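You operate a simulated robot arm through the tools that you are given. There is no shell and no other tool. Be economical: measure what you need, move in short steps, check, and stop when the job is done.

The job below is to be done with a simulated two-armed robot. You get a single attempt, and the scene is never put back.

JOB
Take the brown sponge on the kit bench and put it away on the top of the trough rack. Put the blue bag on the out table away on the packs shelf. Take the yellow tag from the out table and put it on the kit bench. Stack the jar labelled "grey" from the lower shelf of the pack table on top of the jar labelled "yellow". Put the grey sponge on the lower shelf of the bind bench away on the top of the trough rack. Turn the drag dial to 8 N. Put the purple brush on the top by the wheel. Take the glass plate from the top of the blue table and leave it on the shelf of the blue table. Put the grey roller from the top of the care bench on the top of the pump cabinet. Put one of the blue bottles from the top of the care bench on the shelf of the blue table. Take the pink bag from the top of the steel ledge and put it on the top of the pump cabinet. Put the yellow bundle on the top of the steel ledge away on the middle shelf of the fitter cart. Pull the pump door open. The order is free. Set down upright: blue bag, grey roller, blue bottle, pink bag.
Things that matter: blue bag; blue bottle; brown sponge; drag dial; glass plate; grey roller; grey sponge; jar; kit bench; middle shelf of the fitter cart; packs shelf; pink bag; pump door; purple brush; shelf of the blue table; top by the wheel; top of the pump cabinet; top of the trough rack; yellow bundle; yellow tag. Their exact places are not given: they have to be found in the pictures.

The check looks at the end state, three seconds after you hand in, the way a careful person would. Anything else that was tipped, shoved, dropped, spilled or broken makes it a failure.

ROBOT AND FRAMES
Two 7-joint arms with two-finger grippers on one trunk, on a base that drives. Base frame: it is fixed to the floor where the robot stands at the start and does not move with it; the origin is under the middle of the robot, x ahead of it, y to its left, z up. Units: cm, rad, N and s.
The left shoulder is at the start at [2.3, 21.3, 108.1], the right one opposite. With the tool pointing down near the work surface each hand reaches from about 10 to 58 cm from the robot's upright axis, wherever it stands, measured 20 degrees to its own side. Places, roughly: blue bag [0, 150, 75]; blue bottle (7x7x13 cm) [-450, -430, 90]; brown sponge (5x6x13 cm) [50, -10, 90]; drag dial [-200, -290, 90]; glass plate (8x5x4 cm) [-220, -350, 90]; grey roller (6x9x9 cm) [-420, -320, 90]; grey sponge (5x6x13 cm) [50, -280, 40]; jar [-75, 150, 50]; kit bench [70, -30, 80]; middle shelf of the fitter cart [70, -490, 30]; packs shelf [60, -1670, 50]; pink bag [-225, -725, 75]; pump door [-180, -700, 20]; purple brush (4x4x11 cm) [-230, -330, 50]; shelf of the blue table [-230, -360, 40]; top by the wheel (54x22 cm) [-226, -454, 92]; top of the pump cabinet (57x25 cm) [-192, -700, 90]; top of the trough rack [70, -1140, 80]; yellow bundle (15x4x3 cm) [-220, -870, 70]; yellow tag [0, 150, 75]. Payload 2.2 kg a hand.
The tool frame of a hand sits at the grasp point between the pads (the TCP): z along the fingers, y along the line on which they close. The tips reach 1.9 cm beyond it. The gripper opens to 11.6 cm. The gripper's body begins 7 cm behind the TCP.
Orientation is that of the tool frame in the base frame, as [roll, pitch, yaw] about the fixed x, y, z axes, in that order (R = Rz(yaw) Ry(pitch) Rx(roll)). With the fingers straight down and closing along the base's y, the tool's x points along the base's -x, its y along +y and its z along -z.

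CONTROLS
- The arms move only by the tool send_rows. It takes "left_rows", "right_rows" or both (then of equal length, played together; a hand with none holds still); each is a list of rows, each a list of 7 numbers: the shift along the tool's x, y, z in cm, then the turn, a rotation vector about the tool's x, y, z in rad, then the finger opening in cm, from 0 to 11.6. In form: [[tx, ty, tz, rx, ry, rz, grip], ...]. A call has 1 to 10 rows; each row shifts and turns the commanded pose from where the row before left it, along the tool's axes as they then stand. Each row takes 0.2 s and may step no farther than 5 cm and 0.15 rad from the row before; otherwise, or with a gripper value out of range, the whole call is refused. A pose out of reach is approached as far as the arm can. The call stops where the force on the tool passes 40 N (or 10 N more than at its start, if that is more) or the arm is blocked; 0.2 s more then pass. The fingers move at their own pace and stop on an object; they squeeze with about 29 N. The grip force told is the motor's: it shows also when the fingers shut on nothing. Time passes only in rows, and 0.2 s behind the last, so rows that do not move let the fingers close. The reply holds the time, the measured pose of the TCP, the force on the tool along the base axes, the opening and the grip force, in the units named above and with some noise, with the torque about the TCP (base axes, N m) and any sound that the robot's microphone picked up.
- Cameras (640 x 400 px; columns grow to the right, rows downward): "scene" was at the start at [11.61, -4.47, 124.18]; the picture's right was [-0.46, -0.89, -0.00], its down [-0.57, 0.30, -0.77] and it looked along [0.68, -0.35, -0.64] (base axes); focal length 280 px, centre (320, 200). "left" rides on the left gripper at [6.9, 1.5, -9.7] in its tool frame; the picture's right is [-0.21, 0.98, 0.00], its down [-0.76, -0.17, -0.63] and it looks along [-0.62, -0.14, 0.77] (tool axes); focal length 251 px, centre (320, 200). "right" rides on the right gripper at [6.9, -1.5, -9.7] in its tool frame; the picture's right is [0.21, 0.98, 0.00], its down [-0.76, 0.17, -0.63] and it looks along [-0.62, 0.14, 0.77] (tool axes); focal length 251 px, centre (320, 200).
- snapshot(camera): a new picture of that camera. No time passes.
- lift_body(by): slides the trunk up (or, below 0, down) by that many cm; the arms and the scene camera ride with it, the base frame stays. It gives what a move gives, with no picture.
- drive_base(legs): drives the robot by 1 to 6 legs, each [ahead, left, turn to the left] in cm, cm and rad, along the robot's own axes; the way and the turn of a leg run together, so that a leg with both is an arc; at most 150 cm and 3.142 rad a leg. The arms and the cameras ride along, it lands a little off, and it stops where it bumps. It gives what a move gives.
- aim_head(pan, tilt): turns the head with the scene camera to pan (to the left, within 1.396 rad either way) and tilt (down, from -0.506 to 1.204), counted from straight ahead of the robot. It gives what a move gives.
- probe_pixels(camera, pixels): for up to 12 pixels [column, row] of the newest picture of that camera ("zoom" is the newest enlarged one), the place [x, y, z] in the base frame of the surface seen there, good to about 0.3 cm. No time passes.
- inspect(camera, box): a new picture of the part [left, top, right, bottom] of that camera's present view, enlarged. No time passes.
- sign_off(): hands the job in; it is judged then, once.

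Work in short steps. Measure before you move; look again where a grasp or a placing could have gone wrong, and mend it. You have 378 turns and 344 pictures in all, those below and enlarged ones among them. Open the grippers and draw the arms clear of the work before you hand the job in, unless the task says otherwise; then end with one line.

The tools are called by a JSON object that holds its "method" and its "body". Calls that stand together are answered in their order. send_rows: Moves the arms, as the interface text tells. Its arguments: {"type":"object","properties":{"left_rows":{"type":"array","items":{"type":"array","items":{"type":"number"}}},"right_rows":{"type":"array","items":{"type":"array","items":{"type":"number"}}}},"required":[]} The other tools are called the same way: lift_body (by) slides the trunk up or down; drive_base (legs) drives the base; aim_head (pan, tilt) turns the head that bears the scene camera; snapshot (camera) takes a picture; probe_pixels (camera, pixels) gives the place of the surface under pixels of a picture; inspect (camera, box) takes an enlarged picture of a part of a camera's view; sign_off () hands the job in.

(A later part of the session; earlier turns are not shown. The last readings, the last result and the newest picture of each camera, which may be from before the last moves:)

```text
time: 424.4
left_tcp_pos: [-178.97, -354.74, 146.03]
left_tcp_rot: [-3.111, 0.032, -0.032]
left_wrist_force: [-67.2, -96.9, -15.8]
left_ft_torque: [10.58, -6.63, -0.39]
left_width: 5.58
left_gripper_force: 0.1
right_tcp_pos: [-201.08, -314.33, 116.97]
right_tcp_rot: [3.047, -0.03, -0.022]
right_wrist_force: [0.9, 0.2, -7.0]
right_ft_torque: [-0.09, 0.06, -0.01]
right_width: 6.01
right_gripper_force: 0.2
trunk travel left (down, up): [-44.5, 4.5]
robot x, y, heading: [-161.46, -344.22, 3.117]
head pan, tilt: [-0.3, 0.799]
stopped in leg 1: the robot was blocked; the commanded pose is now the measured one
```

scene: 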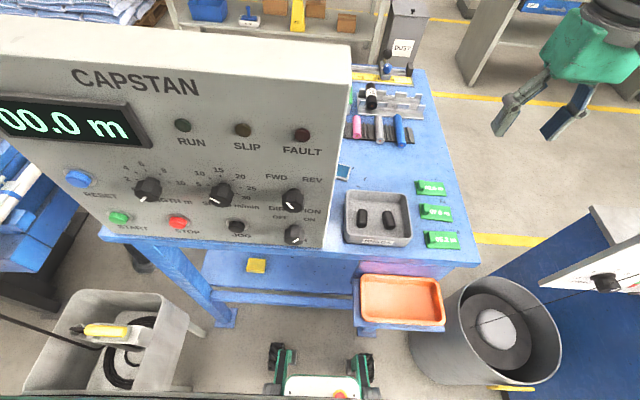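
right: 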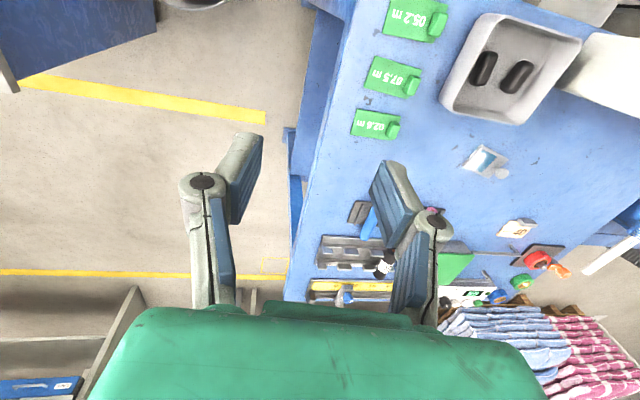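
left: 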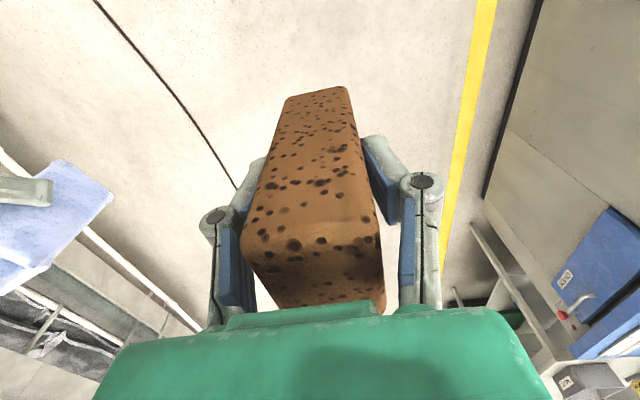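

Something jams. I look with all cameras before moving further.

{"method": "snapshot", "body": {"camera": "left"}}

{"method": "snapshot", "body": {"camera": "scene"}}

{"method": "snapshot", "body": {"camera": "right"}}

```text
192 pictures are left
```

left: 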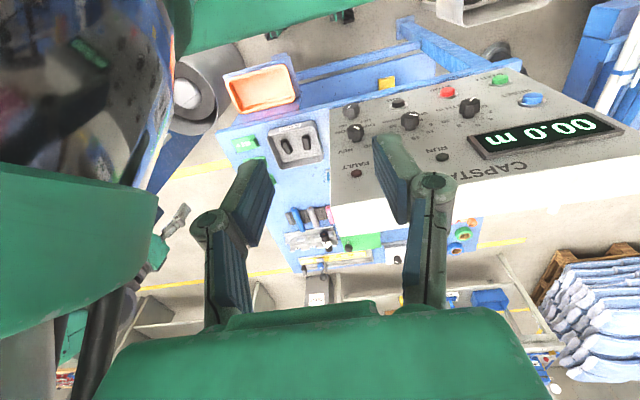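

```text
191 pictures are left
```

scene: 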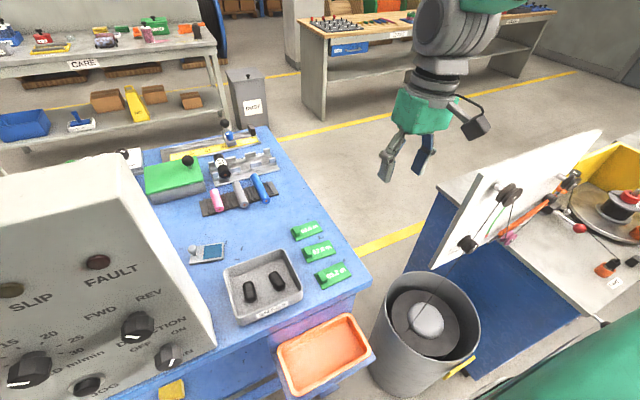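

```text
190 pictures are left
```

right: 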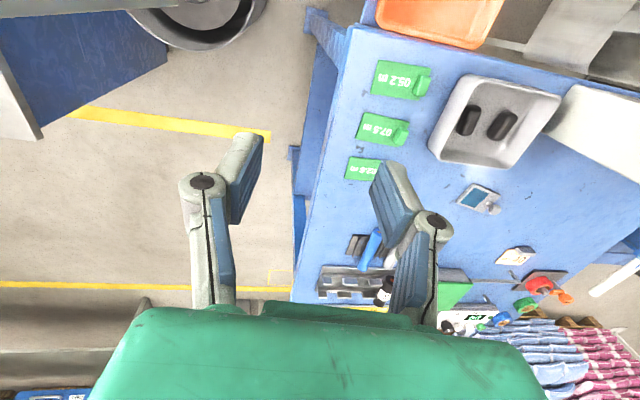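

The left hand presses against the robot's own head. I move it forward (it is above the panel's top) to free it.

{"method": "send_rows", "body": {"left_rows": [[-1.5, 1, 0, 0, 0, 0, 6], [-3, 1, 0, 0, 0, 0, 6], [-3, 1, 0, 0, 0, 0, 6], [-3, 0, 0, 0, 0, 0, 6], [-3, 0, 0, 0, 0, 0, 6], [0, 0, 0, 0, 0, 0, 6], [0, 0, 0, 0, 0, 0, 6]]}}

{"method": "snapshot", "body": {"camera": "left"}}

```text
time: 424.7
left_tcp_pos: [-176.22, -342.73, 145.94]
left_tcp_rot: [3.038, 0.051, -0.07]
left_wrist_force: [0.8, 0.2, -1.6]
left_ft_torque: [-0.05, 0.06, -0.01]
left_width: 6.0
left_gripper_force: 0.0
right_tcp_pos: [-199.84, -306.28, 116.74]
right_tcp_rot: [2.986, -0.013, -0.031]
right_wrist_force: [0.2, 0.7, 0.2]
right_ft_torque: [-0.06, 0.08, -0.05]
right_width: 5.99
right_gripper_force: 0.2
trunk travel left (down, up): [-44.5, 4.5]
robot x, y, heading: [-161.26, -342.23, 3.128]
head pan, tilt: [-0.3, 0.799]
stopped in row 1 (left hand): the arm was blocked; the commanded pose is now the measured one
```

```text
189 pictures are left
```

left: 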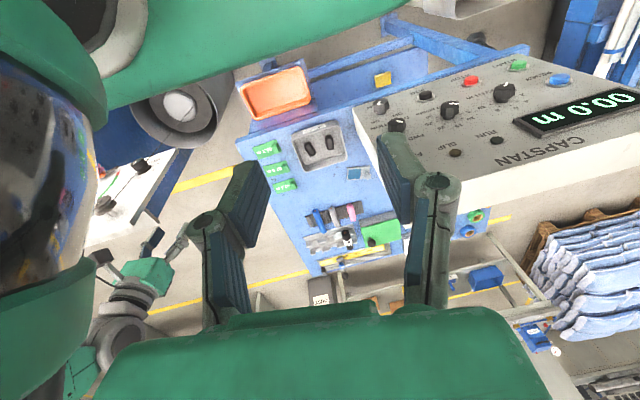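

I lower the trunk 12 cm to steady the robot, then try again.

{"method": "lift_body", "body": {"by": -12}}

{"method": "send_rows", "body": {"left_rows": [[-1, 2, 1, 0, 0, 0, 6], [-1, 3, 2, 0, 0, 0, 6], [-1, 3, 3, 0, 0, 0, 6]]}}

```text
time: 425.1
left_tcp_pos: [-177.9, -364.15, 143.76]
left_tcp_rot: [-3.101, 0.047, -0.063]
left_wrist_force: [-0.5, -1.9, 0.9]
left_ft_torque: [0.18, -0.01, 0.04]
left_width: 5.98
left_gripper_force: 0.1
right_tcp_pos: [-200.58, -323.78, 119.27]
right_tcp_rot: [3.129, -0.012, -0.023]
right_wrist_force: [-0.6, -0.8, -1.0]
right_ft_torque: [0.14, -0.01, -0.01]
right_width: 5.98
right_gripper_force: 0.1
trunk travel left (down, up): [-43.6, 5.4]
robot x, y, heading: [-161.66, -344.59, 3.122]
head pan, tilt: [-0.3, 0.799]
stopped: the arm was blocked; the commanded pose is now the measured one
```

```text
time: 426.1
left_tcp_pos: [-180.37, -376.03, 136.74]
left_tcp_rot: [-3.072, 0.057, -0.064]
left_wrist_force: [0.5, 0.5, 0.6]
left_ft_torque: [0.11, 0.03, 0.01]
left_width: 5.99
left_gripper_force: 0.0
right_tcp_pos: [-199.61, -327.89, 120.33]
right_tcp_rot: [-3.125, -0.001, -0.023]
right_wrist_force: [-1.2, -2.2, 1.0]
right_ft_torque: [0.25, 0.01, 0.0]
right_width: 6.0
right_gripper_force: 0.0
trunk travel left (down, up): [-43.6, 5.4]
robot x, y, heading: [-161.21, -345.58, 3.123]
head pan, tilt: [-0.3, 0.799]
stopped in row 3 (left hand): the arm was blocked; the commanded pose is now the measured one
```

{"method": "aim_head", "body": {"pan": -0.2, "tilt": 0.7}}

{"method": "lift_body", "body": {"by": -12}}

{"method": "aim_head", "body": {"pan": -0.1, "tilt": 0.8}}

{"method": "snapshot", "body": {"camera": "scene"}}

```text
time: 426.8
left_tcp_pos: [-180.25, -363.83, 137.97]
left_tcp_rot: [3.114, 0.049, -0.072]
left_wrist_force: [1.0, -0.5, -1.5]
left_ft_torque: [0.01, 0.05, -0.04]
left_width: 6.0
left_gripper_force: 0.0
right_tcp_pos: [-199.34, -317.46, 118.3]
right_tcp_rot: [3.077, -0.01, -0.031]
right_wrist_force: [-1.4, -0.7, -0.1]
right_ft_torque: [-0.01, -0.1, 0.01]
right_width: 6.02
right_gripper_force: 0.2
trunk travel left (down, up): [-43.6, 5.4]
robot x, y, heading: [-160.93, -343.0, 3.123]
head pan, tilt: [-0.201, 0.7]
```

```text
time: 427.1
left_tcp_pos: [-180.88, -380.08, 135.33]
left_tcp_rot: [-3.047, 0.051, -0.067]
left_wrist_force: [0.3, -0.7, 1.0]
left_ft_torque: [0.02, 0.04, -0.01]
left_width: 5.98
left_gripper_force: 0.2
right_tcp_pos: [-199.91, -331.84, 120.48]
right_tcp_rot: [-3.093, -0.003, -0.023]
right_wrist_force: [-0.6, -3.1, 0.4]
right_ft_torque: [0.18, -0.04, 0.05]
right_width: 5.98
right_gripper_force: 0.1
trunk travel left (down, up): [-43.4, 5.6]
robot x, y, heading: [-161.4, -346.34, 3.122]
head pan, tilt: [-0.201, 0.7]
stopped: the arm was blocked; the commanded pose is now the measured one
```

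```text
time: 427.8
left_tcp_pos: [-179.93, -367.96, 136.95]
left_tcp_rot: [3.141, 0.034, -0.074]
left_wrist_force: [0.3, -0.9, -1.4]
left_ft_torque: [-0.03, 0.13, -0.01]
left_width: 5.97
left_gripper_force: 0.0
right_tcp_pos: [-199.01, -321.36, 118.85]
right_tcp_rot: [3.106, -0.005, -0.03]
right_wrist_force: [-0.1, -0.3, 0.4]
right_ft_torque: [0.07, -0.07, 0.01]
right_width: 5.98
right_gripper_force: 0.0
trunk travel left (down, up): [-43.4, 5.6]
robot x, y, heading: [-161.0, -344.03, 3.125]
head pan, tilt: [-0.099, 0.799]
```

```text
188 pictures are left
```

scene: 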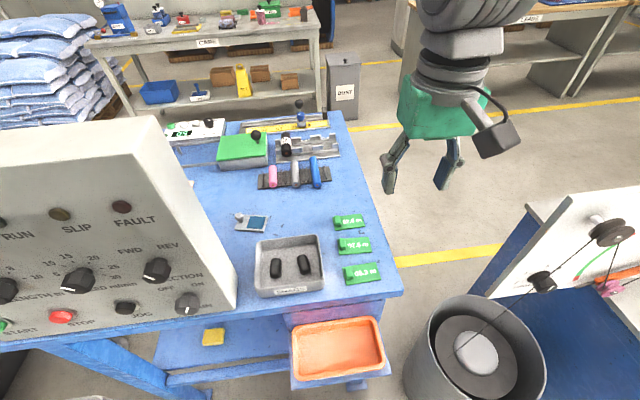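

The robot is still rocking. I let time pass with small head moves until it settles.

{"method": "aim_head", "body": {"pan": 0.0, "tilt": 0.6}}

{"method": "aim_head", "body": {"pan": -0.1, "tilt": 0.8}}

{"method": "aim_head", "body": {"pan": 0.0, "tilt": 0.6}}

{"method": "aim_head", "body": {"pan": -0.1, "tilt": 0.8}}

{"method": "aim_head", "body": {"pan": 0.0, "tilt": 0.6}}

```text
time: 428.5
left_tcp_pos: [-180.35, -363.56, 138.11]
left_tcp_rot: [3.111, 0.05, -0.08]
left_wrist_force: [-0.6, -0.3, 0.5]
left_ft_torque: [0.03, -0.06, 0.0]
left_width: 5.99
left_gripper_force: 0.0
right_tcp_pos: [-199.15, -317.06, 118.48]
right_tcp_rot: [3.079, -0.006, -0.036]
right_wrist_force: [-0.3, 2.4, 0.8]
right_ft_torque: [-0.04, -0.04, -0.03]
right_width: 5.99
right_gripper_force: 0.1
trunk travel left (down, up): [-43.4, 5.6]
robot x, y, heading: [-161.4, -343.46, 3.119]
head pan, tilt: [0.0, 0.6]
```

```text
time: 429.2
left_tcp_pos: [-181.09, -377.19, 136.09]
left_tcp_rot: [-3.044, 0.053, -0.061]
left_wrist_force: [0.1, 1.4, 0.5]
left_ft_torque: [-0.08, 0.04, 0.01]
left_width: 6.01
left_gripper_force: 0.1
right_tcp_pos: [-200.02, -329.35, 119.78]
right_tcp_rot: [-3.116, -0.012, -0.02]
right_wrist_force: [0.8, -2.0, -0.4]
right_ft_torque: [0.11, 0.01, -0.01]
right_width: 6.02
right_gripper_force: 0.1
trunk travel left (down, up): [-43.4, 5.6]
robot x, y, heading: [-161.54, -345.5, 3.126]
head pan, tilt: [-0.099, 0.799]
```

```text
time: 430.0
left_tcp_pos: [-180.65, -378.84, 135.34]
left_tcp_rot: [-3.06, 0.045, -0.072]
left_wrist_force: [0.2, 0.4, 1.7]
left_ft_torque: [0.03, -0.01, 0.06]
left_width: 6.0
left_gripper_force: 0.1
right_tcp_pos: [-199.4, -330.79, 120.45]
right_tcp_rot: [-3.104, 0.001, -0.028]
right_wrist_force: [-0.7, -1.8, 1.0]
right_ft_torque: [0.08, -0.06, 0.01]
right_width: 6.0
right_gripper_force: 0.2
trunk travel left (down, up): [-43.4, 5.6]
robot x, y, heading: [-161.53, -345.77, 3.113]
head pan, tilt: [0.0, 0.6]
```

```text
time: 430.7
left_tcp_pos: [-179.48, -362.91, 137.89]
left_tcp_rot: [3.099, 0.039, -0.079]
left_wrist_force: [-0.9, -2.1, -1.1]
left_ft_torque: [0.14, -0.04, 0.01]
left_width: 6.0
left_gripper_force: 0.0
right_tcp_pos: [-198.46, -316.78, 118.42]
right_tcp_rot: [3.072, -0.006, -0.037]
right_wrist_force: [2.0, 0.2, 0.8]
right_ft_torque: [-0.04, 0.07, -0.05]
right_width: 6.0
right_gripper_force: 0.1
trunk travel left (down, up): [-43.4, 5.6]
robot x, y, heading: [-160.68, -343.36, 3.121]
head pan, tilt: [-0.099, 0.799]
```

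```text
time: 431.4
left_tcp_pos: [-181.33, -370.52, 137.34]
left_tcp_rot: [-3.038, 0.053, -0.036]
left_wrist_force: [1.5, -1.4, -1.0]
left_ft_torque: [0.12, 0.19, 0.02]
left_width: 6.0
left_gripper_force: 0.1
right_tcp_pos: [-200.79, -323.12, 118.57]
right_tcp_rot: [3.11, -0.011, -0.007]
right_wrist_force: [-0.7, -1.2, -1.5]
right_ft_torque: [0.1, -0.05, -0.02]
right_width: 5.99
right_gripper_force: 0.0
trunk travel left (down, up): [-43.4, 5.6]
robot x, y, heading: [-163.28, -345.08, 3.135]
head pan, tilt: [0.0, 0.6]
```

The rocking persists because the left arm is folded against the body. I move the left hand forward and up, away from the head.

{"method": "send_rows", "body": {"left_rows": [[-2.5, 1.5, -2, 0, 0, 0, 6], [-2.5, 1.5, -2, 0, 0, 0, 6], [-3, 1.5, -1, 0, 0, 0, 6], [-3, 1, 0, 0, 0, 0, 6], [-3, 0, 0, 0, 0, 0, 6]]}}

{"method": "send_rows", "body": {"left_rows": [[-2.5, 1.5, -2, 0, 0, 0, 6], [-2.5, 1.5, 0, 0, 0, 0, 6], [-3, 1.5, 0, 0, 0, 0, 6]]}}

{"method": "snapshot", "body": {"camera": "left"}}

```text
time: 431.8
left_tcp_pos: [-179.76, -359.87, 139.32]
left_tcp_rot: [3.08, 0.057, -0.084]
left_wrist_force: [-0.3, 0.2, -0.4]
left_ft_torque: [0.03, 0.01, 0.0]
left_width: 6.0
left_gripper_force: 0.1
right_tcp_pos: [-197.86, -313.65, 118.0]
right_tcp_rot: [3.05, -0.002, -0.037]
right_wrist_force: [0.6, 0.9, 1.1]
right_ft_torque: [-0.02, 0.08, -0.03]
right_width: 6.02
right_gripper_force: 0.0
trunk travel left (down, up): [-43.4, 5.6]
robot x, y, heading: [-161.44, -342.4, 3.119]
head pan, tilt: [0.0, 0.6]
stopped in row 1 (left hand): the arm was blocked; the commanded pose is now the measured one
```

```text
time: 432.7
left_tcp_pos: [-188.14, -357.47, 143.01]
left_tcp_rot: [3.046, 0.054, -0.091]
left_wrist_force: [0.5, 1.5, 1.2]
left_ft_torque: [-0.15, 0.04, 0.03]
left_width: 5.99
left_gripper_force: 0.1
right_tcp_pos: [-197.72, -308.36, 116.84]
right_tcp_rot: [3.009, -0.008, -0.042]
right_wrist_force: [-0.2, 0.9, 1.1]
right_ft_torque: [-0.11, 0.02, 0.0]
right_width: 6.0
right_gripper_force: 0.1
trunk travel left (down, up): [-43.4, 5.6]
robot x, y, heading: [-161.54, -341.83, 3.116]
head pan, tilt: [0.0, 0.6]
stopped in row 3 (left hand): the arm was blocked; the commanded pose is now the measured one
```

```text
187 pictures are left
```

left: 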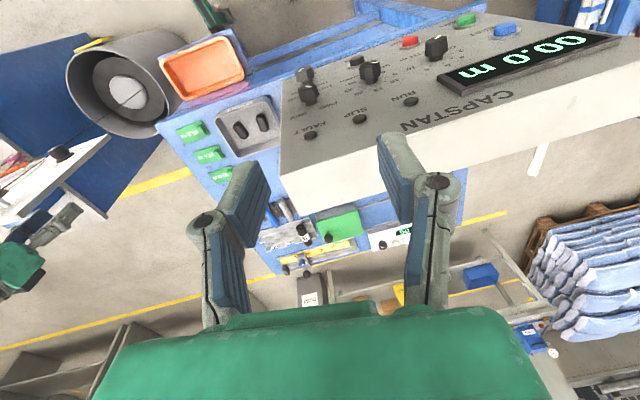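

The head is now clear of the left hand. I continue forward and left a little, then read twice for rocking.

{"method": "send_rows", "body": {"left_rows": [[-2.5, 2, 0, 0, 0, 0, 6], [-2.5, 2, 0, 0, 0, 0, 6], [-2.5, 2, 0, 0, 0, 0, 6]]}}

{"method": "send_rows", "body": {"left_rows": [[-2.5, 2, 0, 0, 0, 0, 6], [-2.5, 2, 0, 0, 0, 0, 6], [-2.5, 2, 0, 0, 0, 0, 6]]}}

{"method": "aim_head", "body": {"pan": 0.0, "tilt": 0.7}}

{"method": "aim_head", "body": {"pan": 0.0, "tilt": 0.8}}

```text
time: 433.7
left_tcp_pos: [-195.51, -357.54, 144.56]
left_tcp_rot: [3.022, 0.056, -0.097]
left_wrist_force: [-0.4, 2.2, 0.8]
left_ft_torque: [-0.2, 0.06, 0.02]
left_width: 5.99
left_gripper_force: 0.1
right_tcp_pos: [-196.91, -304.47, 115.91]
right_tcp_rot: [2.978, -0.006, -0.041]
right_wrist_force: [0.4, 2.8, -0.6]
right_ft_torque: [-0.23, 0.05, -0.04]
right_width: 6.0
right_gripper_force: 0.0
trunk travel left (down, up): [-43.4, 5.6]
robot x, y, heading: [-161.99, -340.82, 3.116]
head pan, tilt: [0.0, 0.6]
stopped in row 3 (left hand): the arm was blocked; the commanded pose is now the measured one
```

```text
time: 434.7
left_tcp_pos: [-203.07, -358.14, 146.21]
left_tcp_rot: [2.998, 0.057, -0.104]
left_wrist_force: [0.1, 3.7, 0.0]
left_ft_torque: [-0.28, 0.05, -0.02]
left_width: 5.99
left_gripper_force: 0.1
right_tcp_pos: [-196.19, -301.04, 114.93]
right_tcp_rot: [2.95, -0.008, -0.041]
right_wrist_force: [0.7, 1.7, -1.5]
right_ft_torque: [-0.18, 0.01, -0.03]
right_width: 5.97
right_gripper_force: 0.1
trunk travel left (down, up): [-43.4, 5.6]
robot x, y, heading: [-161.72, -340.27, 3.117]
head pan, tilt: [0.0, 0.6]
stopped in row 3 (left hand): the arm was blocked; the commanded pose is now the measured one
```

```text
time: 435.3
left_tcp_pos: [-204.07, -368.52, 144.05]
left_tcp_rot: [3.073, 0.051, -0.101]
left_wrist_force: [-1.4, 0.4, -0.3]
left_ft_torque: [-0.07, -0.14, 0.02]
left_width: 6.02
left_gripper_force: 0.1
right_tcp_pos: [-196.44, -309.42, 116.78]
right_tcp_rot: [3.021, -0.015, -0.037]
right_wrist_force: [0.4, 0.2, -0.1]
right_ft_torque: [-0.06, 0.13, -0.05]
right_width: 6.0
right_gripper_force: 0.1
trunk travel left (down, up): [-43.4, 5.6]
robot x, y, heading: [-161.42, -341.75, 3.106]
head pan, tilt: [0.0, 0.7]
```

```text
time: 436.0
left_tcp_pos: [-203.45, -373.32, 143.98]
left_tcp_rot: [3.098, 0.064, -0.092]
left_wrist_force: [0.8, -0.7, 1.7]
left_ft_torque: [0.09, 0.05, 0.02]
left_width: 6.03
left_gripper_force: 0.1
right_tcp_pos: [-196.53, -313.31, 117.96]
right_tcp_rot: [3.052, -0.002, -0.033]
right_wrist_force: [0.2, -0.3, 1.5]
right_ft_torque: [0.05, -0.01, 0.02]
right_width: 5.98
right_gripper_force: 0.1
trunk travel left (down, up): [-43.4, 5.6]
robot x, y, heading: [-162.33, -342.41, 3.117]
head pan, tilt: [0.0, 0.799]
```

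It is mast sway that decays slowly. I wait with a few more small head moves.

{"method": "aim_head", "body": {"pan": 0.0, "tilt": 0.3}}

{"method": "aim_head", "body": {"pan": 0.0, "tilt": 0.9}}

{"method": "aim_head", "body": {"pan": 0.0, "tilt": 0.3}}

{"method": "aim_head", "body": {"pan": 0.0, "tilt": 0.9}}

{"method": "snapshot", "body": {"camera": "scene"}}

```text
time: 436.9
left_tcp_pos: [-203.82, -371.74, 144.01]
left_tcp_rot: [3.088, 0.057, -0.094]
left_wrist_force: [0.2, -0.8, 0.8]
left_ft_torque: [0.1, 0.0, 0.03]
left_width: 6.03
left_gripper_force: 0.1
right_tcp_pos: [-196.7, -311.99, 117.63]
right_tcp_rot: [3.04, -0.009, -0.034]
right_wrist_force: [0.2, -0.1, 0.6]
right_ft_torque: [-0.01, -0.03, 0.0]
right_width: 6.0
right_gripper_force: 0.0
trunk travel left (down, up): [-43.4, 5.6]
robot x, y, heading: [-161.86, -342.17, 3.113]
head pan, tilt: [0.0, 0.3]
```

```text
time: 437.9
left_tcp_pos: [-203.67, -373.18, 143.82]
left_tcp_rot: [3.097, 0.063, -0.094]
left_wrist_force: [0.7, -0.6, 0.3]
left_ft_torque: [0.1, -0.04, 0.04]
left_width: 6.01
left_gripper_force: 0.2
right_tcp_pos: [-196.58, -313.16, 118.01]
right_tcp_rot: [3.048, -0.006, -0.034]
right_wrist_force: [0.4, 0.7, 0.2]
right_ft_torque: [0.04, -0.04, 0.03]
right_width: 6.0
right_gripper_force: 0.1
trunk travel left (down, up): [-43.4, 5.6]
robot x, y, heading: [-161.91, -342.05, 3.119]
head pan, tilt: [0.0, 0.901]
```

```text
time: 438.9
left_tcp_pos: [-203.87, -374.19, 143.67]
left_tcp_rot: [3.103, 0.059, -0.092]
left_wrist_force: [0.4, -1.7, 1.4]
left_ft_torque: [0.12, -0.02, 0.01]
left_width: 6.0
left_gripper_force: 0.1
right_tcp_pos: [-196.6, -314.03, 118.15]
right_tcp_rot: [3.054, -0.006, -0.033]
right_wrist_force: [-0.4, -0.2, 1.5]
right_ft_torque: [0.02, -0.03, 0.02]
right_width: 5.98
right_gripper_force: 0.0
trunk travel left (down, up): [-43.4, 5.6]
robot x, y, heading: [-162.17, -342.84, 3.112]
head pan, tilt: [0.0, 0.3]
```

```text
time: 439.9
left_tcp_pos: [-203.72, -374.67, 143.53]
left_tcp_rot: [3.107, 0.061, -0.092]
left_wrist_force: [0.2, -1.5, 0.4]
left_ft_torque: [0.16, -0.01, -0.01]
left_width: 6.0
left_gripper_force: 0.0
right_tcp_pos: [-196.76, -314.47, 118.25]
right_tcp_rot: [3.057, -0.005, -0.033]
right_wrist_force: [0.1, -1.0, 0.2]
right_ft_torque: [0.04, -0.05, 0.03]
right_width: 6.0
right_gripper_force: 0.2
trunk travel left (down, up): [-43.4, 5.6]
robot x, y, heading: [-162.21, -342.88, 3.121]
head pan, tilt: [0.0, 0.901]
```

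```text
186 pictures are left
```

scene: 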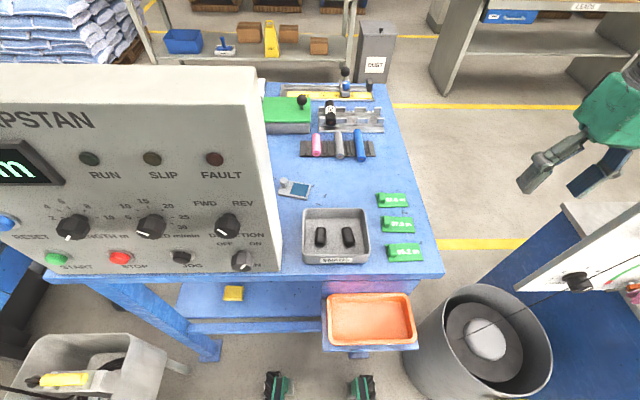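

Settled. Everything on the table is undisturbed. I now move the right hand slowly toward the knob.

{"method": "send_rows", "body": {"right_rows": [[-0.8, 1, 0, 0, 0, 0, 5], [-1, 2, 0, 0, 0, 0, 5], [-1, 2, 0, 0, 0, 0, 5], [-1, 2, 0, 0, 0, 0, 5], [-1, 2, 0, 0, 0, 0, 5], [-1, 2, 0, 0, 0, 0, 5], [-1, 2, 0, 0, 0, 0, 5], [-1, 2, 0, 0, 0, 0, 5], [-1, 2, 0, 0, 0, 0, 5], [-1, 1, 0, 0, 0, 0, 5]]}}

{"method": "aim_head", "body": {"pan": 0.0, "tilt": 0.7}}

{"method": "snapshot", "body": {"camera": "right"}}

```text
time: 441.6
left_tcp_pos: [-202.32, -348.55, 146.84]
left_tcp_rot: [2.939, 0.054, -0.113]
left_wrist_force: [1.3, 0.7, -1.1]
left_ft_torque: [-0.19, 0.08, -0.04]
left_width: 5.97
left_gripper_force: 0.0
right_tcp_pos: [-202.91, -306.03, 115.57]
right_tcp_rot: [2.884, -0.013, -0.044]
right_wrist_force: [0.2, 0.6, 0.5]
right_ft_torque: [-0.11, 0.02, -0.03]
right_width: 4.99
right_gripper_force: 0.0
trunk travel left (down, up): [-43.4, 5.6]
robot x, y, heading: [-162.37, -339.8, 3.12]
head pan, tilt: [0.0, 0.901]
stopped in row 8 (left hand): the arm was blocked; the commanded pose is now the measured one
```

```text
time: 442.3
left_tcp_pos: [-201.93, -366.21, 144.94]
left_tcp_rot: [3.068, 0.054, -0.096]
left_wrist_force: [0.7, -0.3, 1.5]
left_ft_torque: [0.07, 0.0, -0.01]
left_width: 6.01
left_gripper_force: 0.0
right_tcp_pos: [-202.53, -320.57, 118.49]
right_tcp_rot: [3.008, -0.009, -0.024]
right_wrist_force: [0.2, -0.6, 1.2]
right_ft_torque: [0.07, 0.04, 0.01]
right_width: 4.98
right_gripper_force: 0.0
trunk travel left (down, up): [-43.4, 5.6]
robot x, y, heading: [-161.74, -341.77, 3.115]
head pan, tilt: [0.0, 0.7]
```

```text
185 pictures are left
```

right: 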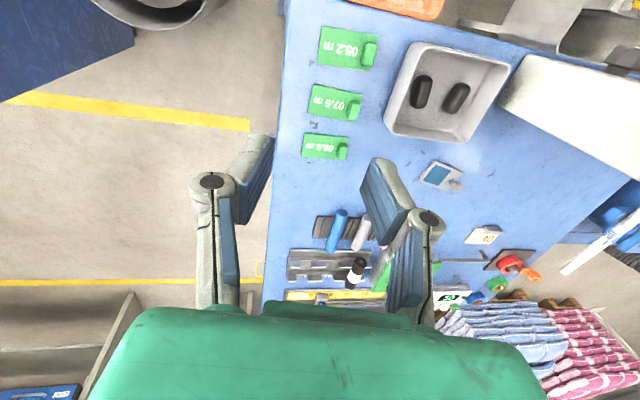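

Lateral sway is strong only with the trunk high. I back the base away from the table and lower the trunk.

{"method": "drive_base", "body": {"legs": [[-35, 0, 0]]}}

{"method": "lift_body", "body": {"by": -20}}

{"method": "aim_head", "body": {"pan": 0.0, "tilt": 0.6}}

{"method": "snapshot", "body": {"camera": "scene"}}

```text
time: 443.1
left_tcp_pos: [-202.8, -358.91, 141.76]
left_tcp_rot: [2.988, 0.024, -0.171]
left_wrist_force: [1.3, 3.6, -8.0]
left_ft_torque: [-0.37, 0.08, 0.01]
left_width: 6.02
left_gripper_force: 0.0
right_tcp_pos: [-200.9, -315.93, 116.23]
right_tcp_rot: [2.97, -0.028, -0.081]
right_wrist_force: [2.2, 2.8, -3.0]
right_ft_torque: [-0.37, 0.27, -0.02]
right_width: 5.02
right_gripper_force: 0.1
trunk travel left (down, up): [-43.4, 5.6]
robot x, y, heading: [-163.62, -339.76, 3.09]
head pan, tilt: [0.0, 0.7]
stopped in leg 1: the robot was blocked; the commanded pose is now the measured one
```

```text
time: 443.8
left_tcp_pos: [-200.04, -338.79, 141.59]
left_tcp_rot: [2.901, 0.031, -0.148]
left_wrist_force: [0.9, 6.1, -2.0]
left_ft_torque: [-0.54, 0.02, 0.04]
left_width: 5.99
left_gripper_force: 0.1
right_tcp_pos: [-199.24, -300.65, 108.43]
right_tcp_rot: [2.807, -0.045, -0.05]
right_wrist_force: [-1.1, -104.1, -13.0]
right_ft_torque: [3.28, 1.56, -1.2]
right_width: 2.9
right_gripper_force: 0.1
trunk travel left (down, up): [-39.8, 9.2]
robot x, y, heading: [-161.16, -339.18, 3.108]
head pan, tilt: [0.0, 0.7]
stopped: the arm was blocked; the commanded pose is now the measured one
```

```text
time: 444.5
left_tcp_pos: [-201.22, -354.67, 140.89]
left_tcp_rot: [3.011, 0.031, -0.134]
left_wrist_force: [0.6, -1.8, 0.4]
left_ft_torque: [0.12, 0.0, -0.02]
left_width: 5.98
left_gripper_force: 0.0
right_tcp_pos: [-200.5, -311.76, 111.14]
right_tcp_rot: [2.931, -0.037, -0.047]
right_wrist_force: [0.1, -0.8, -0.5]
right_ft_torque: [0.12, -0.07, 0.02]
right_width: 5.01
right_gripper_force: 0.1
trunk travel left (down, up): [-39.8, 9.2]
robot x, y, heading: [-161.95, -341.15, 3.109]
head pan, tilt: [0.0, 0.6]
```

```text
184 pictures are left
```

scene: 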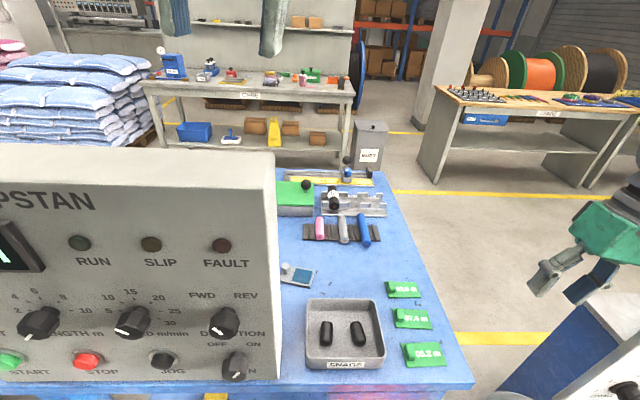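

The right gripper brushed the drag board while swaying. I let everything settle before any further move.

{"method": "aim_head", "body": {"pan": 0.0, "tilt": 0.2}}

{"method": "aim_head", "body": {"pan": 0.0, "tilt": 0.8}}

{"method": "aim_head", "body": {"pan": 0.0, "tilt": 0.2}}

{"method": "aim_head", "body": {"pan": 0.0, "tilt": 0.8}}

{"method": "aim_head", "body": {"pan": -0.3, "tilt": 0.9}}

{"method": "snapshot", "body": {"camera": "scene"}}

```text
time: 445.4
left_tcp_pos: [-201.35, -356.81, 140.8]
left_tcp_rot: [3.024, 0.039, -0.141]
left_wrist_force: [-0.9, -1.6, 0.6]
left_ft_torque: [0.13, -0.06, 0.02]
left_width: 6.01
left_gripper_force: 0.0
right_tcp_pos: [-200.05, -313.38, 111.7]
right_tcp_rot: [2.948, -0.037, -0.056]
right_wrist_force: [0.1, -1.5, 0.9]
right_ft_torque: [0.03, -0.05, 0.02]
right_width: 5.02
right_gripper_force: 0.0
trunk travel left (down, up): [-39.8, 9.2]
robot x, y, heading: [-161.55, -342.15, 3.1]
head pan, tilt: [0.0, 0.201]
```

```text
time: 446.4
left_tcp_pos: [-199.77, -354.06, 141.34]
left_tcp_rot: [3.008, 0.043, -0.147]
left_wrist_force: [-1.6, 0.4, 1.3]
left_ft_torque: [-0.05, -0.09, 0.03]
left_width: 6.0
left_gripper_force: 0.1
right_tcp_pos: [-198.66, -311.25, 111.57]
right_tcp_rot: [2.929, -0.029, -0.06]
right_wrist_force: [1.6, 0.7, -0.8]
right_ft_torque: [-0.08, 0.16, -0.03]
right_width: 5.0
right_gripper_force: 0.1
trunk travel left (down, up): [-39.8, 9.2]
robot x, y, heading: [-161.0, -341.43, 3.096]
head pan, tilt: [0.0, 0.799]
```

```text
time: 447.4
left_tcp_pos: [-200.4, -352.06, 141.12]
left_tcp_rot: [2.994, 0.032, -0.147]
left_wrist_force: [-0.9, 1.4, -1.4]
left_ft_torque: [-0.07, -0.11, 0.0]
left_width: 6.02
left_gripper_force: 0.0
right_tcp_pos: [-199.22, -309.67, 110.77]
right_tcp_rot: [2.916, -0.038, -0.058]
right_wrist_force: [1.8, 0.1, 0.5]
right_ft_torque: [-0.1, 0.08, -0.02]
right_width: 4.99
right_gripper_force: 0.0
trunk travel left (down, up): [-39.8, 9.2]
robot x, y, heading: [-161.35, -340.87, 3.098]
head pan, tilt: [0.0, 0.201]
```

```text
time: 448.4
left_tcp_pos: [-199.57, -349.32, 141.54]
left_tcp_rot: [2.976, 0.041, -0.144]
left_wrist_force: [-0.2, -0.4, 0.2]
left_ft_torque: [0.05, 0.04, -0.02]
left_width: 5.97
left_gripper_force: 0.0
right_tcp_pos: [-198.89, -307.5, 110.64]
right_tcp_rot: [2.899, -0.032, -0.055]
right_wrist_force: [-0.5, -0.5, -0.7]
right_ft_torque: [0.08, -0.04, -0.01]
right_width: 5.0
right_gripper_force: 0.0
trunk travel left (down, up): [-39.8, 9.2]
robot x, y, heading: [-161.13, -340.33, 3.1]
head pan, tilt: [0.0, 0.799]
```

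```text
time: 449.2
left_tcp_pos: [-200.18, -356.7, 141.2]
left_tcp_rot: [3.019, 0.046, -0.138]
left_wrist_force: [-0.3, -1.9, 2.4]
left_ft_torque: [0.18, -0.06, -0.04]
left_width: 6.02
left_gripper_force: 0.0
right_tcp_pos: [-199.22, -313.24, 111.99]
right_tcp_rot: [2.945, -0.03, -0.054]
right_wrist_force: [-0.2, -1.0, 0.7]
right_ft_torque: [0.1, -0.01, 0.02]
right_width: 5.01
right_gripper_force: 0.0
trunk travel left (down, up): [-39.8, 9.2]
robot x, y, heading: [-161.77, -341.52, 3.104]
head pan, tilt: [-0.3, 0.901]
```

```text
183 pictures are left
```

scene: 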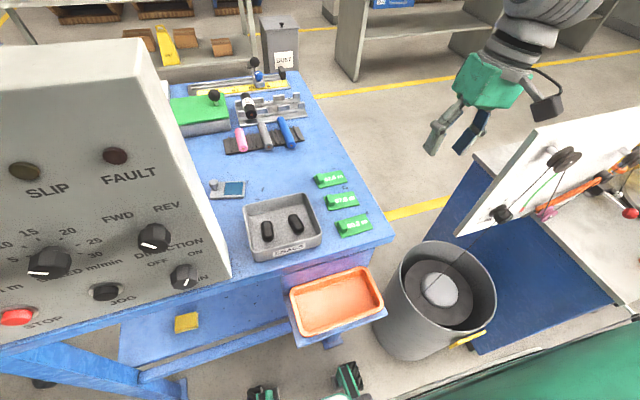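

The robot leans right — the left wheels probably climbed onto something. I try small moves to the right and back.

{"method": "drive_base", "body": {"legs": [[-4, -4, 0]]}}

{"method": "drive_base", "body": {"legs": [[-6, 0, 0]]}}

{"method": "aim_head", "body": {"pan": 0.4, "tilt": 1.2}}

{"method": "snapshot", "body": {"camera": "scene"}}

```text
time: 450.1
left_tcp_pos: [-196.32, -351.88, 141.81]
left_tcp_rot: [3.007, 0.053, -0.139]
left_wrist_force: [-0.5, -2.7, 1.7]
left_ft_torque: [0.21, -0.02, 0.0]
left_width: 6.0
left_gripper_force: 0.1
right_tcp_pos: [-196.39, -309.51, 112.45]
right_tcp_rot: [2.924, -0.012, -0.042]
right_wrist_force: [0.5, -2.9, -0.2]
right_ft_torque: [0.18, -0.01, 0.02]
right_width: 4.99
right_gripper_force: 0.0
trunk travel left (down, up): [-39.8, 9.2]
robot x, y, heading: [-159.25, -337.82, 3.105]
head pan, tilt: [-0.3, 0.901]
stopped in leg 1: the force on the tool passed its limit at 91 N (the readings are from after the stop); the commanded pose is now the measured one
```

```text
time: 451.1
left_tcp_pos: [-191.28, -351.33, 141.38]
left_tcp_rot: [3.003, 0.044, -0.142]
left_wrist_force: [-0.6, -0.1, 0.0]
left_ft_torque: [0.09, -0.11, -0.01]
left_width: 5.98
left_gripper_force: 0.0
right_tcp_pos: [-190.9, -309.08, 111.92]
right_tcp_rot: [2.918, -0.023, -0.049]
right_wrist_force: [-0.2, 0.1, 0.1]
right_ft_torque: [-0.01, -0.02, 0.01]
right_width: 5.02
right_gripper_force: 0.1
trunk travel left (down, up): [-39.8, 9.2]
robot x, y, heading: [-152.77, -337.54, 3.098]
head pan, tilt: [-0.3, 0.901]
```

```text
time: 452.1
left_tcp_pos: [-189.91, -343.98, 142.17]
left_tcp_rot: [2.957, 0.045, -0.146]
left_wrist_force: [-0.6, 1.3, -0.7]
left_ft_torque: [-0.05, 0.01, -0.01]
left_width: 6.02
left_gripper_force: 0.1
right_tcp_pos: [-189.72, -303.4, 110.63]
right_tcp_rot: [2.87, -0.015, -0.05]
right_wrist_force: [-0.1, 0.8, -0.3]
right_ft_torque: [-0.08, 0.0, 0.01]
right_width: 5.0
right_gripper_force: 0.0
trunk travel left (down, up): [-39.8, 9.2]
robot x, y, heading: [-152.85, -337.45, 3.103]
head pan, tilt: [0.4, 1.201]
```

```text
182 pictures are left
```

scene: 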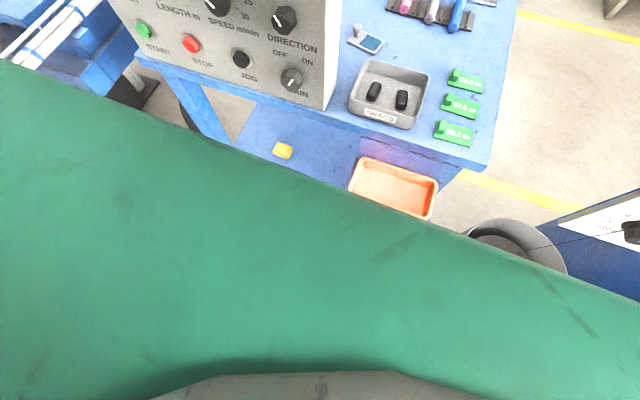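

It moves back now. Continuing 30 cm back away from the table and board.

{"method": "drive_base", "body": {"legs": [[-30, 3, 0]]}}

{"method": "lift_body", "body": {"by": -18}}

{"method": "aim_head", "body": {"pan": 0.0, "tilt": 0.7}}

{"method": "snapshot", "body": {"camera": "scene"}}

```text
time: 454.2
left_tcp_pos: [-159.52, -343.72, 142.23]
left_tcp_rot: [2.924, 0.042, -0.14]
left_wrist_force: [-0.7, 2.4, -2.0]
left_ft_torque: [-0.21, 0.01, -0.04]
left_width: 6.0
left_gripper_force: 0.1
right_tcp_pos: [-159.79, -303.96, 109.77]
right_tcp_rot: [2.839, -0.016, -0.042]
right_wrist_force: [0.2, 0.7, -0.1]
right_ft_torque: [-0.18, -0.04, -0.03]
right_width: 4.99
right_gripper_force: 0.0
trunk travel left (down, up): [-39.8, 9.2]
robot x, y, heading: [-122.21, -340.87, 3.115]
head pan, tilt: [0.4, 1.201]
```

```text
time: 456.2
left_tcp_pos: [-158.28, -352.33, 124.31]
left_tcp_rot: [2.984, 0.059, -0.137]
left_wrist_force: [2.4, -0.2, 0.6]
left_ft_torque: [0.03, 0.09, 0.01]
left_width: 6.01
left_gripper_force: 0.0
right_tcp_pos: [-158.68, -310.69, 94.21]
right_tcp_rot: [2.904, -0.004, -0.04]
right_wrist_force: [0.9, -0.4, 0.8]
right_ft_torque: [0.01, 0.09, 0.01]
right_width: 5.01
right_gripper_force: 0.1
trunk travel left (down, up): [-21.8, 27.2]
robot x, y, heading: [-122.2, -341.11, 3.107]
head pan, tilt: [0.4, 1.201]
```

```text
time: 457.1
left_tcp_pos: [-158.41, -354.52, 124.05]
left_tcp_rot: [2.999, 0.059, -0.135]
left_wrist_force: [1.0, -1.2, 1.5]
left_ft_torque: [0.14, 0.05, 0.0]
left_width: 6.02
left_gripper_force: 0.0
right_tcp_pos: [-159.06, -312.63, 94.5]
right_tcp_rot: [2.915, -0.005, -0.04]
right_wrist_force: [-0.5, -0.8, 0.0]
right_ft_torque: [0.05, 0.05, 0.03]
right_width: 5.0
right_gripper_force: 0.0
trunk travel left (down, up): [-21.8, 27.2]
robot x, y, heading: [-122.07, -341.75, 3.114]
head pan, tilt: [0.0, 0.7]
```

```text
181 pictures are left
```

scene: 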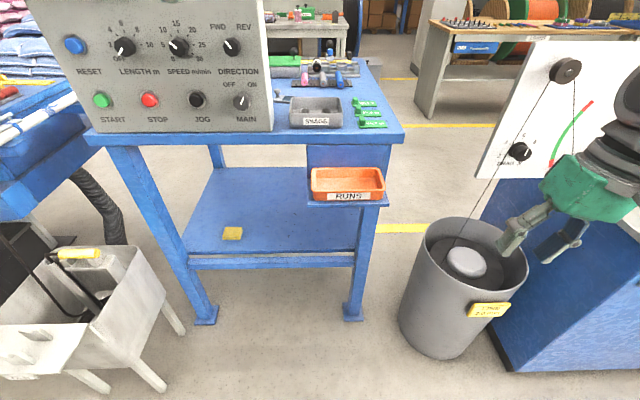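

The robot stands level again. I check the brush and the stand in close-up.

{"method": "inspect", "body": {"camera": "scene", "box": [180, 150, 420, 330]}}

{"method": "inspect", "body": {"camera": "scene", "box": [0, 200, 220, 399]}}

```text
2.22 times, centred on (300, 240) of scene
```

zoom: 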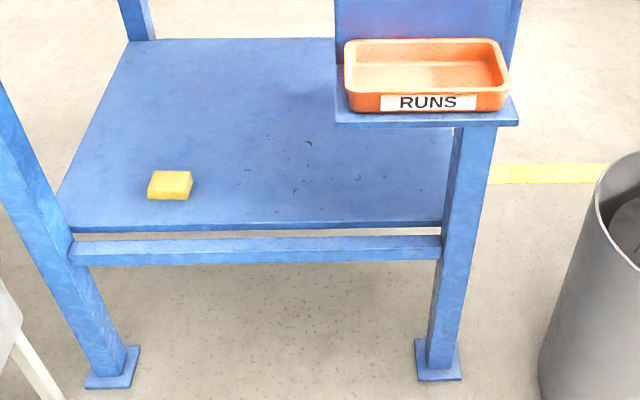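

```text
2.01 times, centred on (110, 300) of scene
```

zoom: 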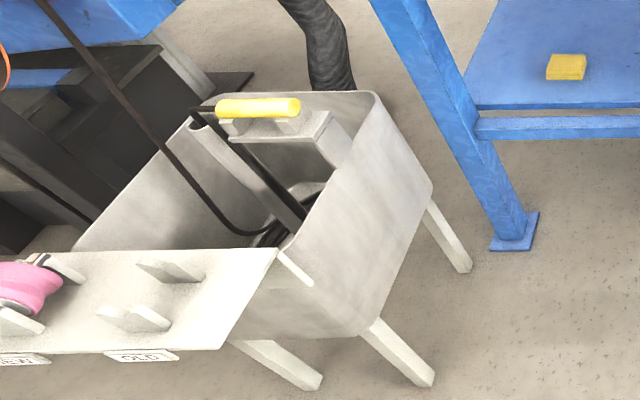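

I probe the table's foot plates and the stand's legs to plan a safe base position.

{"method": "probe_pixels", "body": {"camera": "zoom", "pixels": [[455, 265], [425, 380], [515, 245], [495, 250], [535, 215], [310, 385], [430, 190], [380, 100], [260, 105]]}}

{"method": "probe_pixels", "body": {"camera": "scene", "pixels": [[340, 320], [362, 320], [352, 302], [300, 245], [300, 270], [300, 258], [215, 320], [345, 205], [440, 350], [425, 230], [525, 270], [495, 370]]}}

```text
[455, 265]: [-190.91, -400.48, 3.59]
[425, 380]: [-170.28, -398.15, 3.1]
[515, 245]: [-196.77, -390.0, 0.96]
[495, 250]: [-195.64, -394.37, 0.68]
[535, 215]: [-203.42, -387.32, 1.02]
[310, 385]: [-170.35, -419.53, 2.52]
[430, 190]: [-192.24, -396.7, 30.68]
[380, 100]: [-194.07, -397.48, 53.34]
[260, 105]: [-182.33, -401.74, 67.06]
```

```text
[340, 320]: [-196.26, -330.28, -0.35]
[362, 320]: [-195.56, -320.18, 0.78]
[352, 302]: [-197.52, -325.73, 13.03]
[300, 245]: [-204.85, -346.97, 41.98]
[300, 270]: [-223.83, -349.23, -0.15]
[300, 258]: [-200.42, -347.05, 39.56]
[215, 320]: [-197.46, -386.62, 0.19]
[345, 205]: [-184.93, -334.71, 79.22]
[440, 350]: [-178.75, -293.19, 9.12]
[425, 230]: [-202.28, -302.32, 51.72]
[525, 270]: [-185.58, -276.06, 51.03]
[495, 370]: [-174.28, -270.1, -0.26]
```

Safe lane found: base at about (-170,-367) fits between the feet. I square both hands and raise the left one above the panel height.

{"method": "send_rows", "body": {"left_rows": [[0, 0, -3, 0.07, 0, -0.065, 6], [0, 0, -4, 0.07, 0, -0.065, 6], [0, 1, -4, 0, 0, 0, 6], [0, 1, -4, 0, 0, 0, 6], [0, 1, -4, 0, 0, 0, 6]], "right_rows": [[0, 0, -2, 0.113, 0, 0, 5], [0, 0, -2, 0.113, 0, 0, 5], [0, 0, -3, 0, 0, 0, 5], [0, 0, -4, 0, 0, 0, 5], [0, 0, -4, 0, 0, 0, 5]]}}

{"method": "drive_base", "body": {"legs": [[0, 25, 0.03]]}}

{"method": "snapshot", "body": {"camera": "scene"}}

```text
time: 458.3
left_tcp_pos: [-157.84, -351.98, 139.81]
left_tcp_rot: [3.121, 0.064, -0.01]
left_wrist_force: [-0.4, 0.6, 0.6]
left_ft_torque: [0.04, 0.0, 0.0]
left_width: 5.99
left_gripper_force: 0.0
left hand out of reach, approached as far as the arm can: row 5
right_tcp_pos: [-159.32, -308.18, 108.25]
right_tcp_rot: [3.114, -0.013, -0.043]
right_wrist_force: [0.4, 0.5, -0.1]
right_ft_torque: [0.05, 0.01, -0.01]
right_width: 4.99
right_gripper_force: 0.0
trunk travel left (down, up): [-21.8, 27.2]
robot x, y, heading: [-121.99, -340.86, 3.112]
head pan, tilt: [0.0, 0.7]
```

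```text
time: 460.1
left_tcp_pos: [-157.59, -375.52, 139.86]
left_tcp_rot: [3.104, 0.064, 0.027]
left_wrist_force: [0.1, 0.4, 0.6]
left_ft_torque: [-0.02, -0.03, 0.01]
left_width: 5.99
left_gripper_force: 0.1
right_tcp_pos: [-160.76, -332.43, 107.81]
right_tcp_rot: [3.101, -0.012, -0.008]
right_wrist_force: [1.1, 0.3, -1.2]
right_ft_torque: [-0.03, 0.03, 0.0]
right_width: 4.98
right_gripper_force: 0.0
trunk travel left (down, up): [-21.8, 27.2]
robot x, y, heading: [-122.28, -364.6, -3.133]
head pan, tilt: [0.0, 0.7]
```

```text
178 pictures are left
```

scene: 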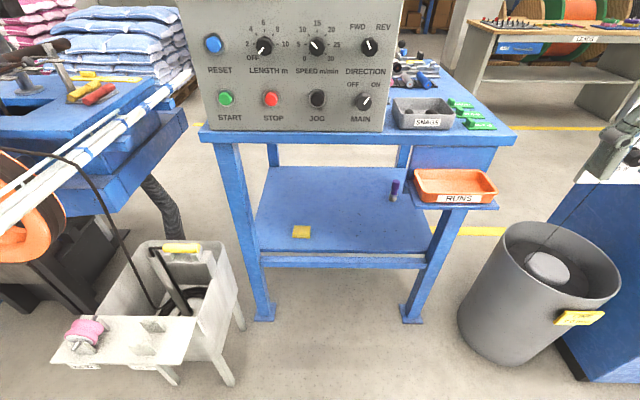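

The purple brush stands on the shelf at (394,190). I probe it, then drive 45 cm ahead in the safe lane.

{"method": "probe_pixels", "body": {"camera": "scene", "pixels": [[394, 183], [394, 197], [390, 190], [398, 190], [302, 231], [380, 225], [420, 230]]}}

{"method": "drive_base", "body": {"legs": [[25, 2, -0.005], [18, 0, 0]]}}

{"method": "snapshot", "body": {"camera": "right"}}

{"method": "snapshot", "body": {"camera": "scene"}}

```text
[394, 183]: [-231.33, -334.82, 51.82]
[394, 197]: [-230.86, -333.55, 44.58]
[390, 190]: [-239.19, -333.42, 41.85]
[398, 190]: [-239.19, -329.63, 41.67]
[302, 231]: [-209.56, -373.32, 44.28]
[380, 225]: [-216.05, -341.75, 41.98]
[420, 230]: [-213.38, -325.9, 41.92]
```

```text
time: 463.1
left_tcp_pos: [-201.63, -372.47, 140.17]
left_tcp_rot: [3.073, 0.066, 0.006]
left_wrist_force: [-1.1, 2.8, -0.2]
left_ft_torque: [-0.16, -0.11, 0.01]
left_width: 5.99
left_gripper_force: 0.1
right_tcp_pos: [-204.08, -330.53, 106.88]
right_tcp_rot: [3.071, -0.016, -0.024]
right_wrist_force: [-0.8, -1.2, 0.1]
right_ft_torque: [0.11, -0.09, 0.01]
right_width: 4.98
right_gripper_force: 0.0
trunk travel left (down, up): [-21.8, 27.2]
robot x, y, heading: [-165.94, -366.55, 3.137]
head pan, tilt: [0.0, 0.7]
```

```text
177 pictures are left
```

right: 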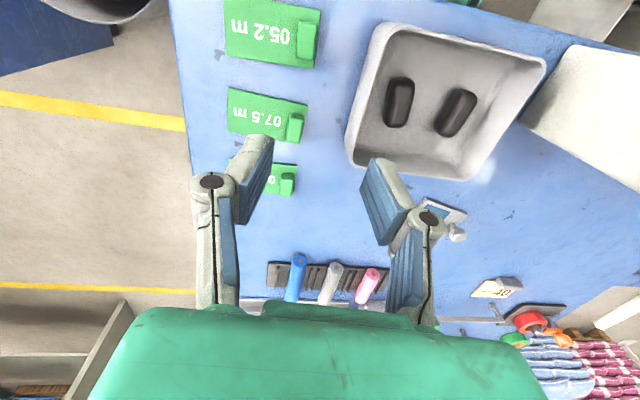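

```text
176 pictures are left
```

scene: 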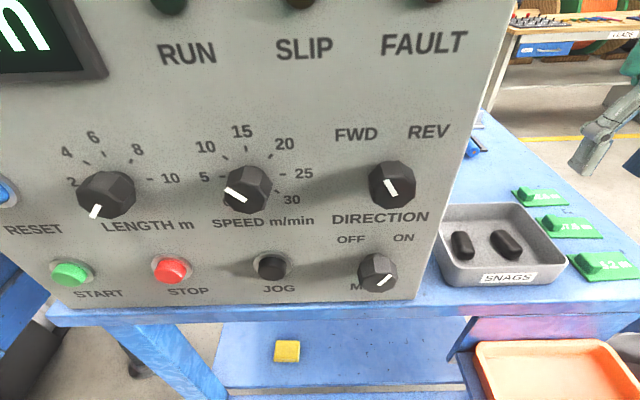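

No contact. I move the right hand slowly over the plate's knob.

{"method": "send_rows", "body": {"right_rows": [[-1, 1.5, 0, 0, 0, 0, 5], [-1.5, 2.5, 0, 0, 0, 0, 5], [-1.5, 2.5, 0, 0, 0, 0, 5], [-1.5, 2.5, 0, 0, 0, 0, 5], [-1.5, 2.5, 0, 0, 0, 0, 5], [-1.5, 2.5, 0, 0, 0, 0, 5], [-1.5, 2.5, 0, 0, 0, 0, 5], [-1.5, 2.5, 0, 0, 0, 0, 5], [-1, 2, 0, 0, 0, 0, 5]]}}

{"method": "aim_head", "body": {"pan": -0.5, "tilt": 0.75}}

{"method": "snapshot", "body": {"camera": "right"}}

{"method": "snapshot", "body": {"camera": "scene"}}

```text
time: 465.3
left_tcp_pos: [-201.22, -379.67, 140.04]
left_tcp_rot: [3.123, 0.067, 0.011]
left_wrist_force: [0.0, 0.0, -0.6]
left_ft_torque: [-0.06, 0.05, -0.03]
left_width: 5.98
left_gripper_force: 0.1
right_tcp_pos: [-216.75, -356.94, 108.64]
right_tcp_rot: [3.115, -0.012, -0.019]
right_wrist_force: [0.2, 0.4, 0.0]
right_ft_torque: [0.01, 0.01, -0.01]
right_width: 5.0
right_gripper_force: 0.0
trunk travel left (down, up): [-21.8, 27.2]
robot x, y, heading: [-165.74, -367.69, 3.134]
head pan, tilt: [0.0, 0.7]
stopped in row 9 (right hand): the arm was blocked; the commanded pose is now the measured one
```

```text
time: 466.2
left_tcp_pos: [-201.22, -376.64, 140.24]
left_tcp_rot: [3.105, 0.068, 0.006]
left_wrist_force: [-0.3, 1.0, -0.8]
left_ft_torque: [-0.13, -0.02, -0.03]
left_width: 6.0
left_gripper_force: 0.1
right_tcp_pos: [-216.79, -354.52, 108.58]
right_tcp_rot: [3.097, -0.013, -0.023]
right_wrist_force: [0.1, 0.6, 0.1]
right_ft_torque: [-0.07, -0.02, 0.0]
right_width: 5.01
right_gripper_force: 0.0
trunk travel left (down, up): [-21.8, 27.2]
robot x, y, heading: [-166.38, -366.93, 3.129]
head pan, tilt: [-0.499, 0.75]
```

```text
175 pictures are left
```

right: 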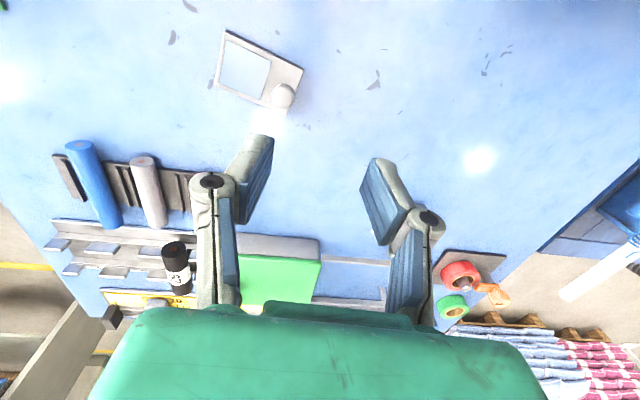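

```text
174 pictures are left
```

scene: 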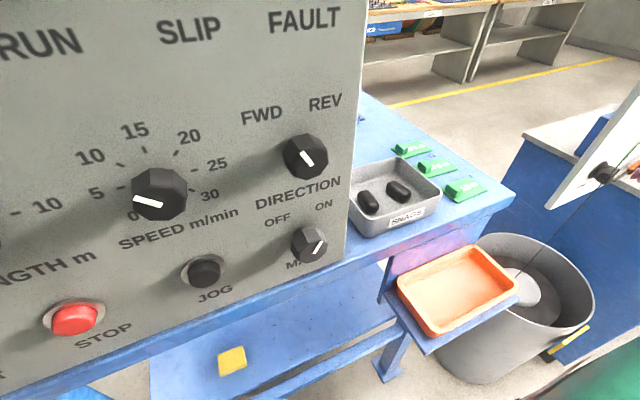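

The knob shows at (282,97) in the right view. I probe it and read the settled pose.

{"method": "probe_pixels", "body": {"camera": "right", "pixels": [[282, 95], [282, 90], [290, 102], [222, 90], [300, 75], [230, 35], [265, 100], [245, 65]]}}

{"method": "aim_head", "body": {"pan": -0.5, "tilt": 0.9}}

```text
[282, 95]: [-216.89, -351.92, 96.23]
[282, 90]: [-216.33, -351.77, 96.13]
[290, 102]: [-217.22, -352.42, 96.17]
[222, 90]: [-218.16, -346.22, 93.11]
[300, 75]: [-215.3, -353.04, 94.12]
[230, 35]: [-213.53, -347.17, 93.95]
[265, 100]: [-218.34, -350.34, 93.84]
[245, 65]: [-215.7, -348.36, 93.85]
```

```text
time: 466.9
left_tcp_pos: [-201.19, -382.35, 139.92]
left_tcp_rot: [-3.141, 0.068, 0.015]
left_wrist_force: [0.3, -1.8, 0.6]
left_ft_torque: [0.15, -0.02, -0.01]
left_width: 6.01
left_gripper_force: 0.0
right_tcp_pos: [-216.65, -359.09, 108.81]
right_tcp_rot: [3.126, -0.015, -0.018]
right_wrist_force: [-0.1, -1.6, -0.9]
right_ft_torque: [0.16, 0.03, 0.0]
right_width: 5.01
right_gripper_force: 0.0
trunk travel left (down, up): [-21.8, 27.2]
robot x, y, heading: [-166.02, -368.02, 3.138]
head pan, tilt: [-0.499, 0.901]
```

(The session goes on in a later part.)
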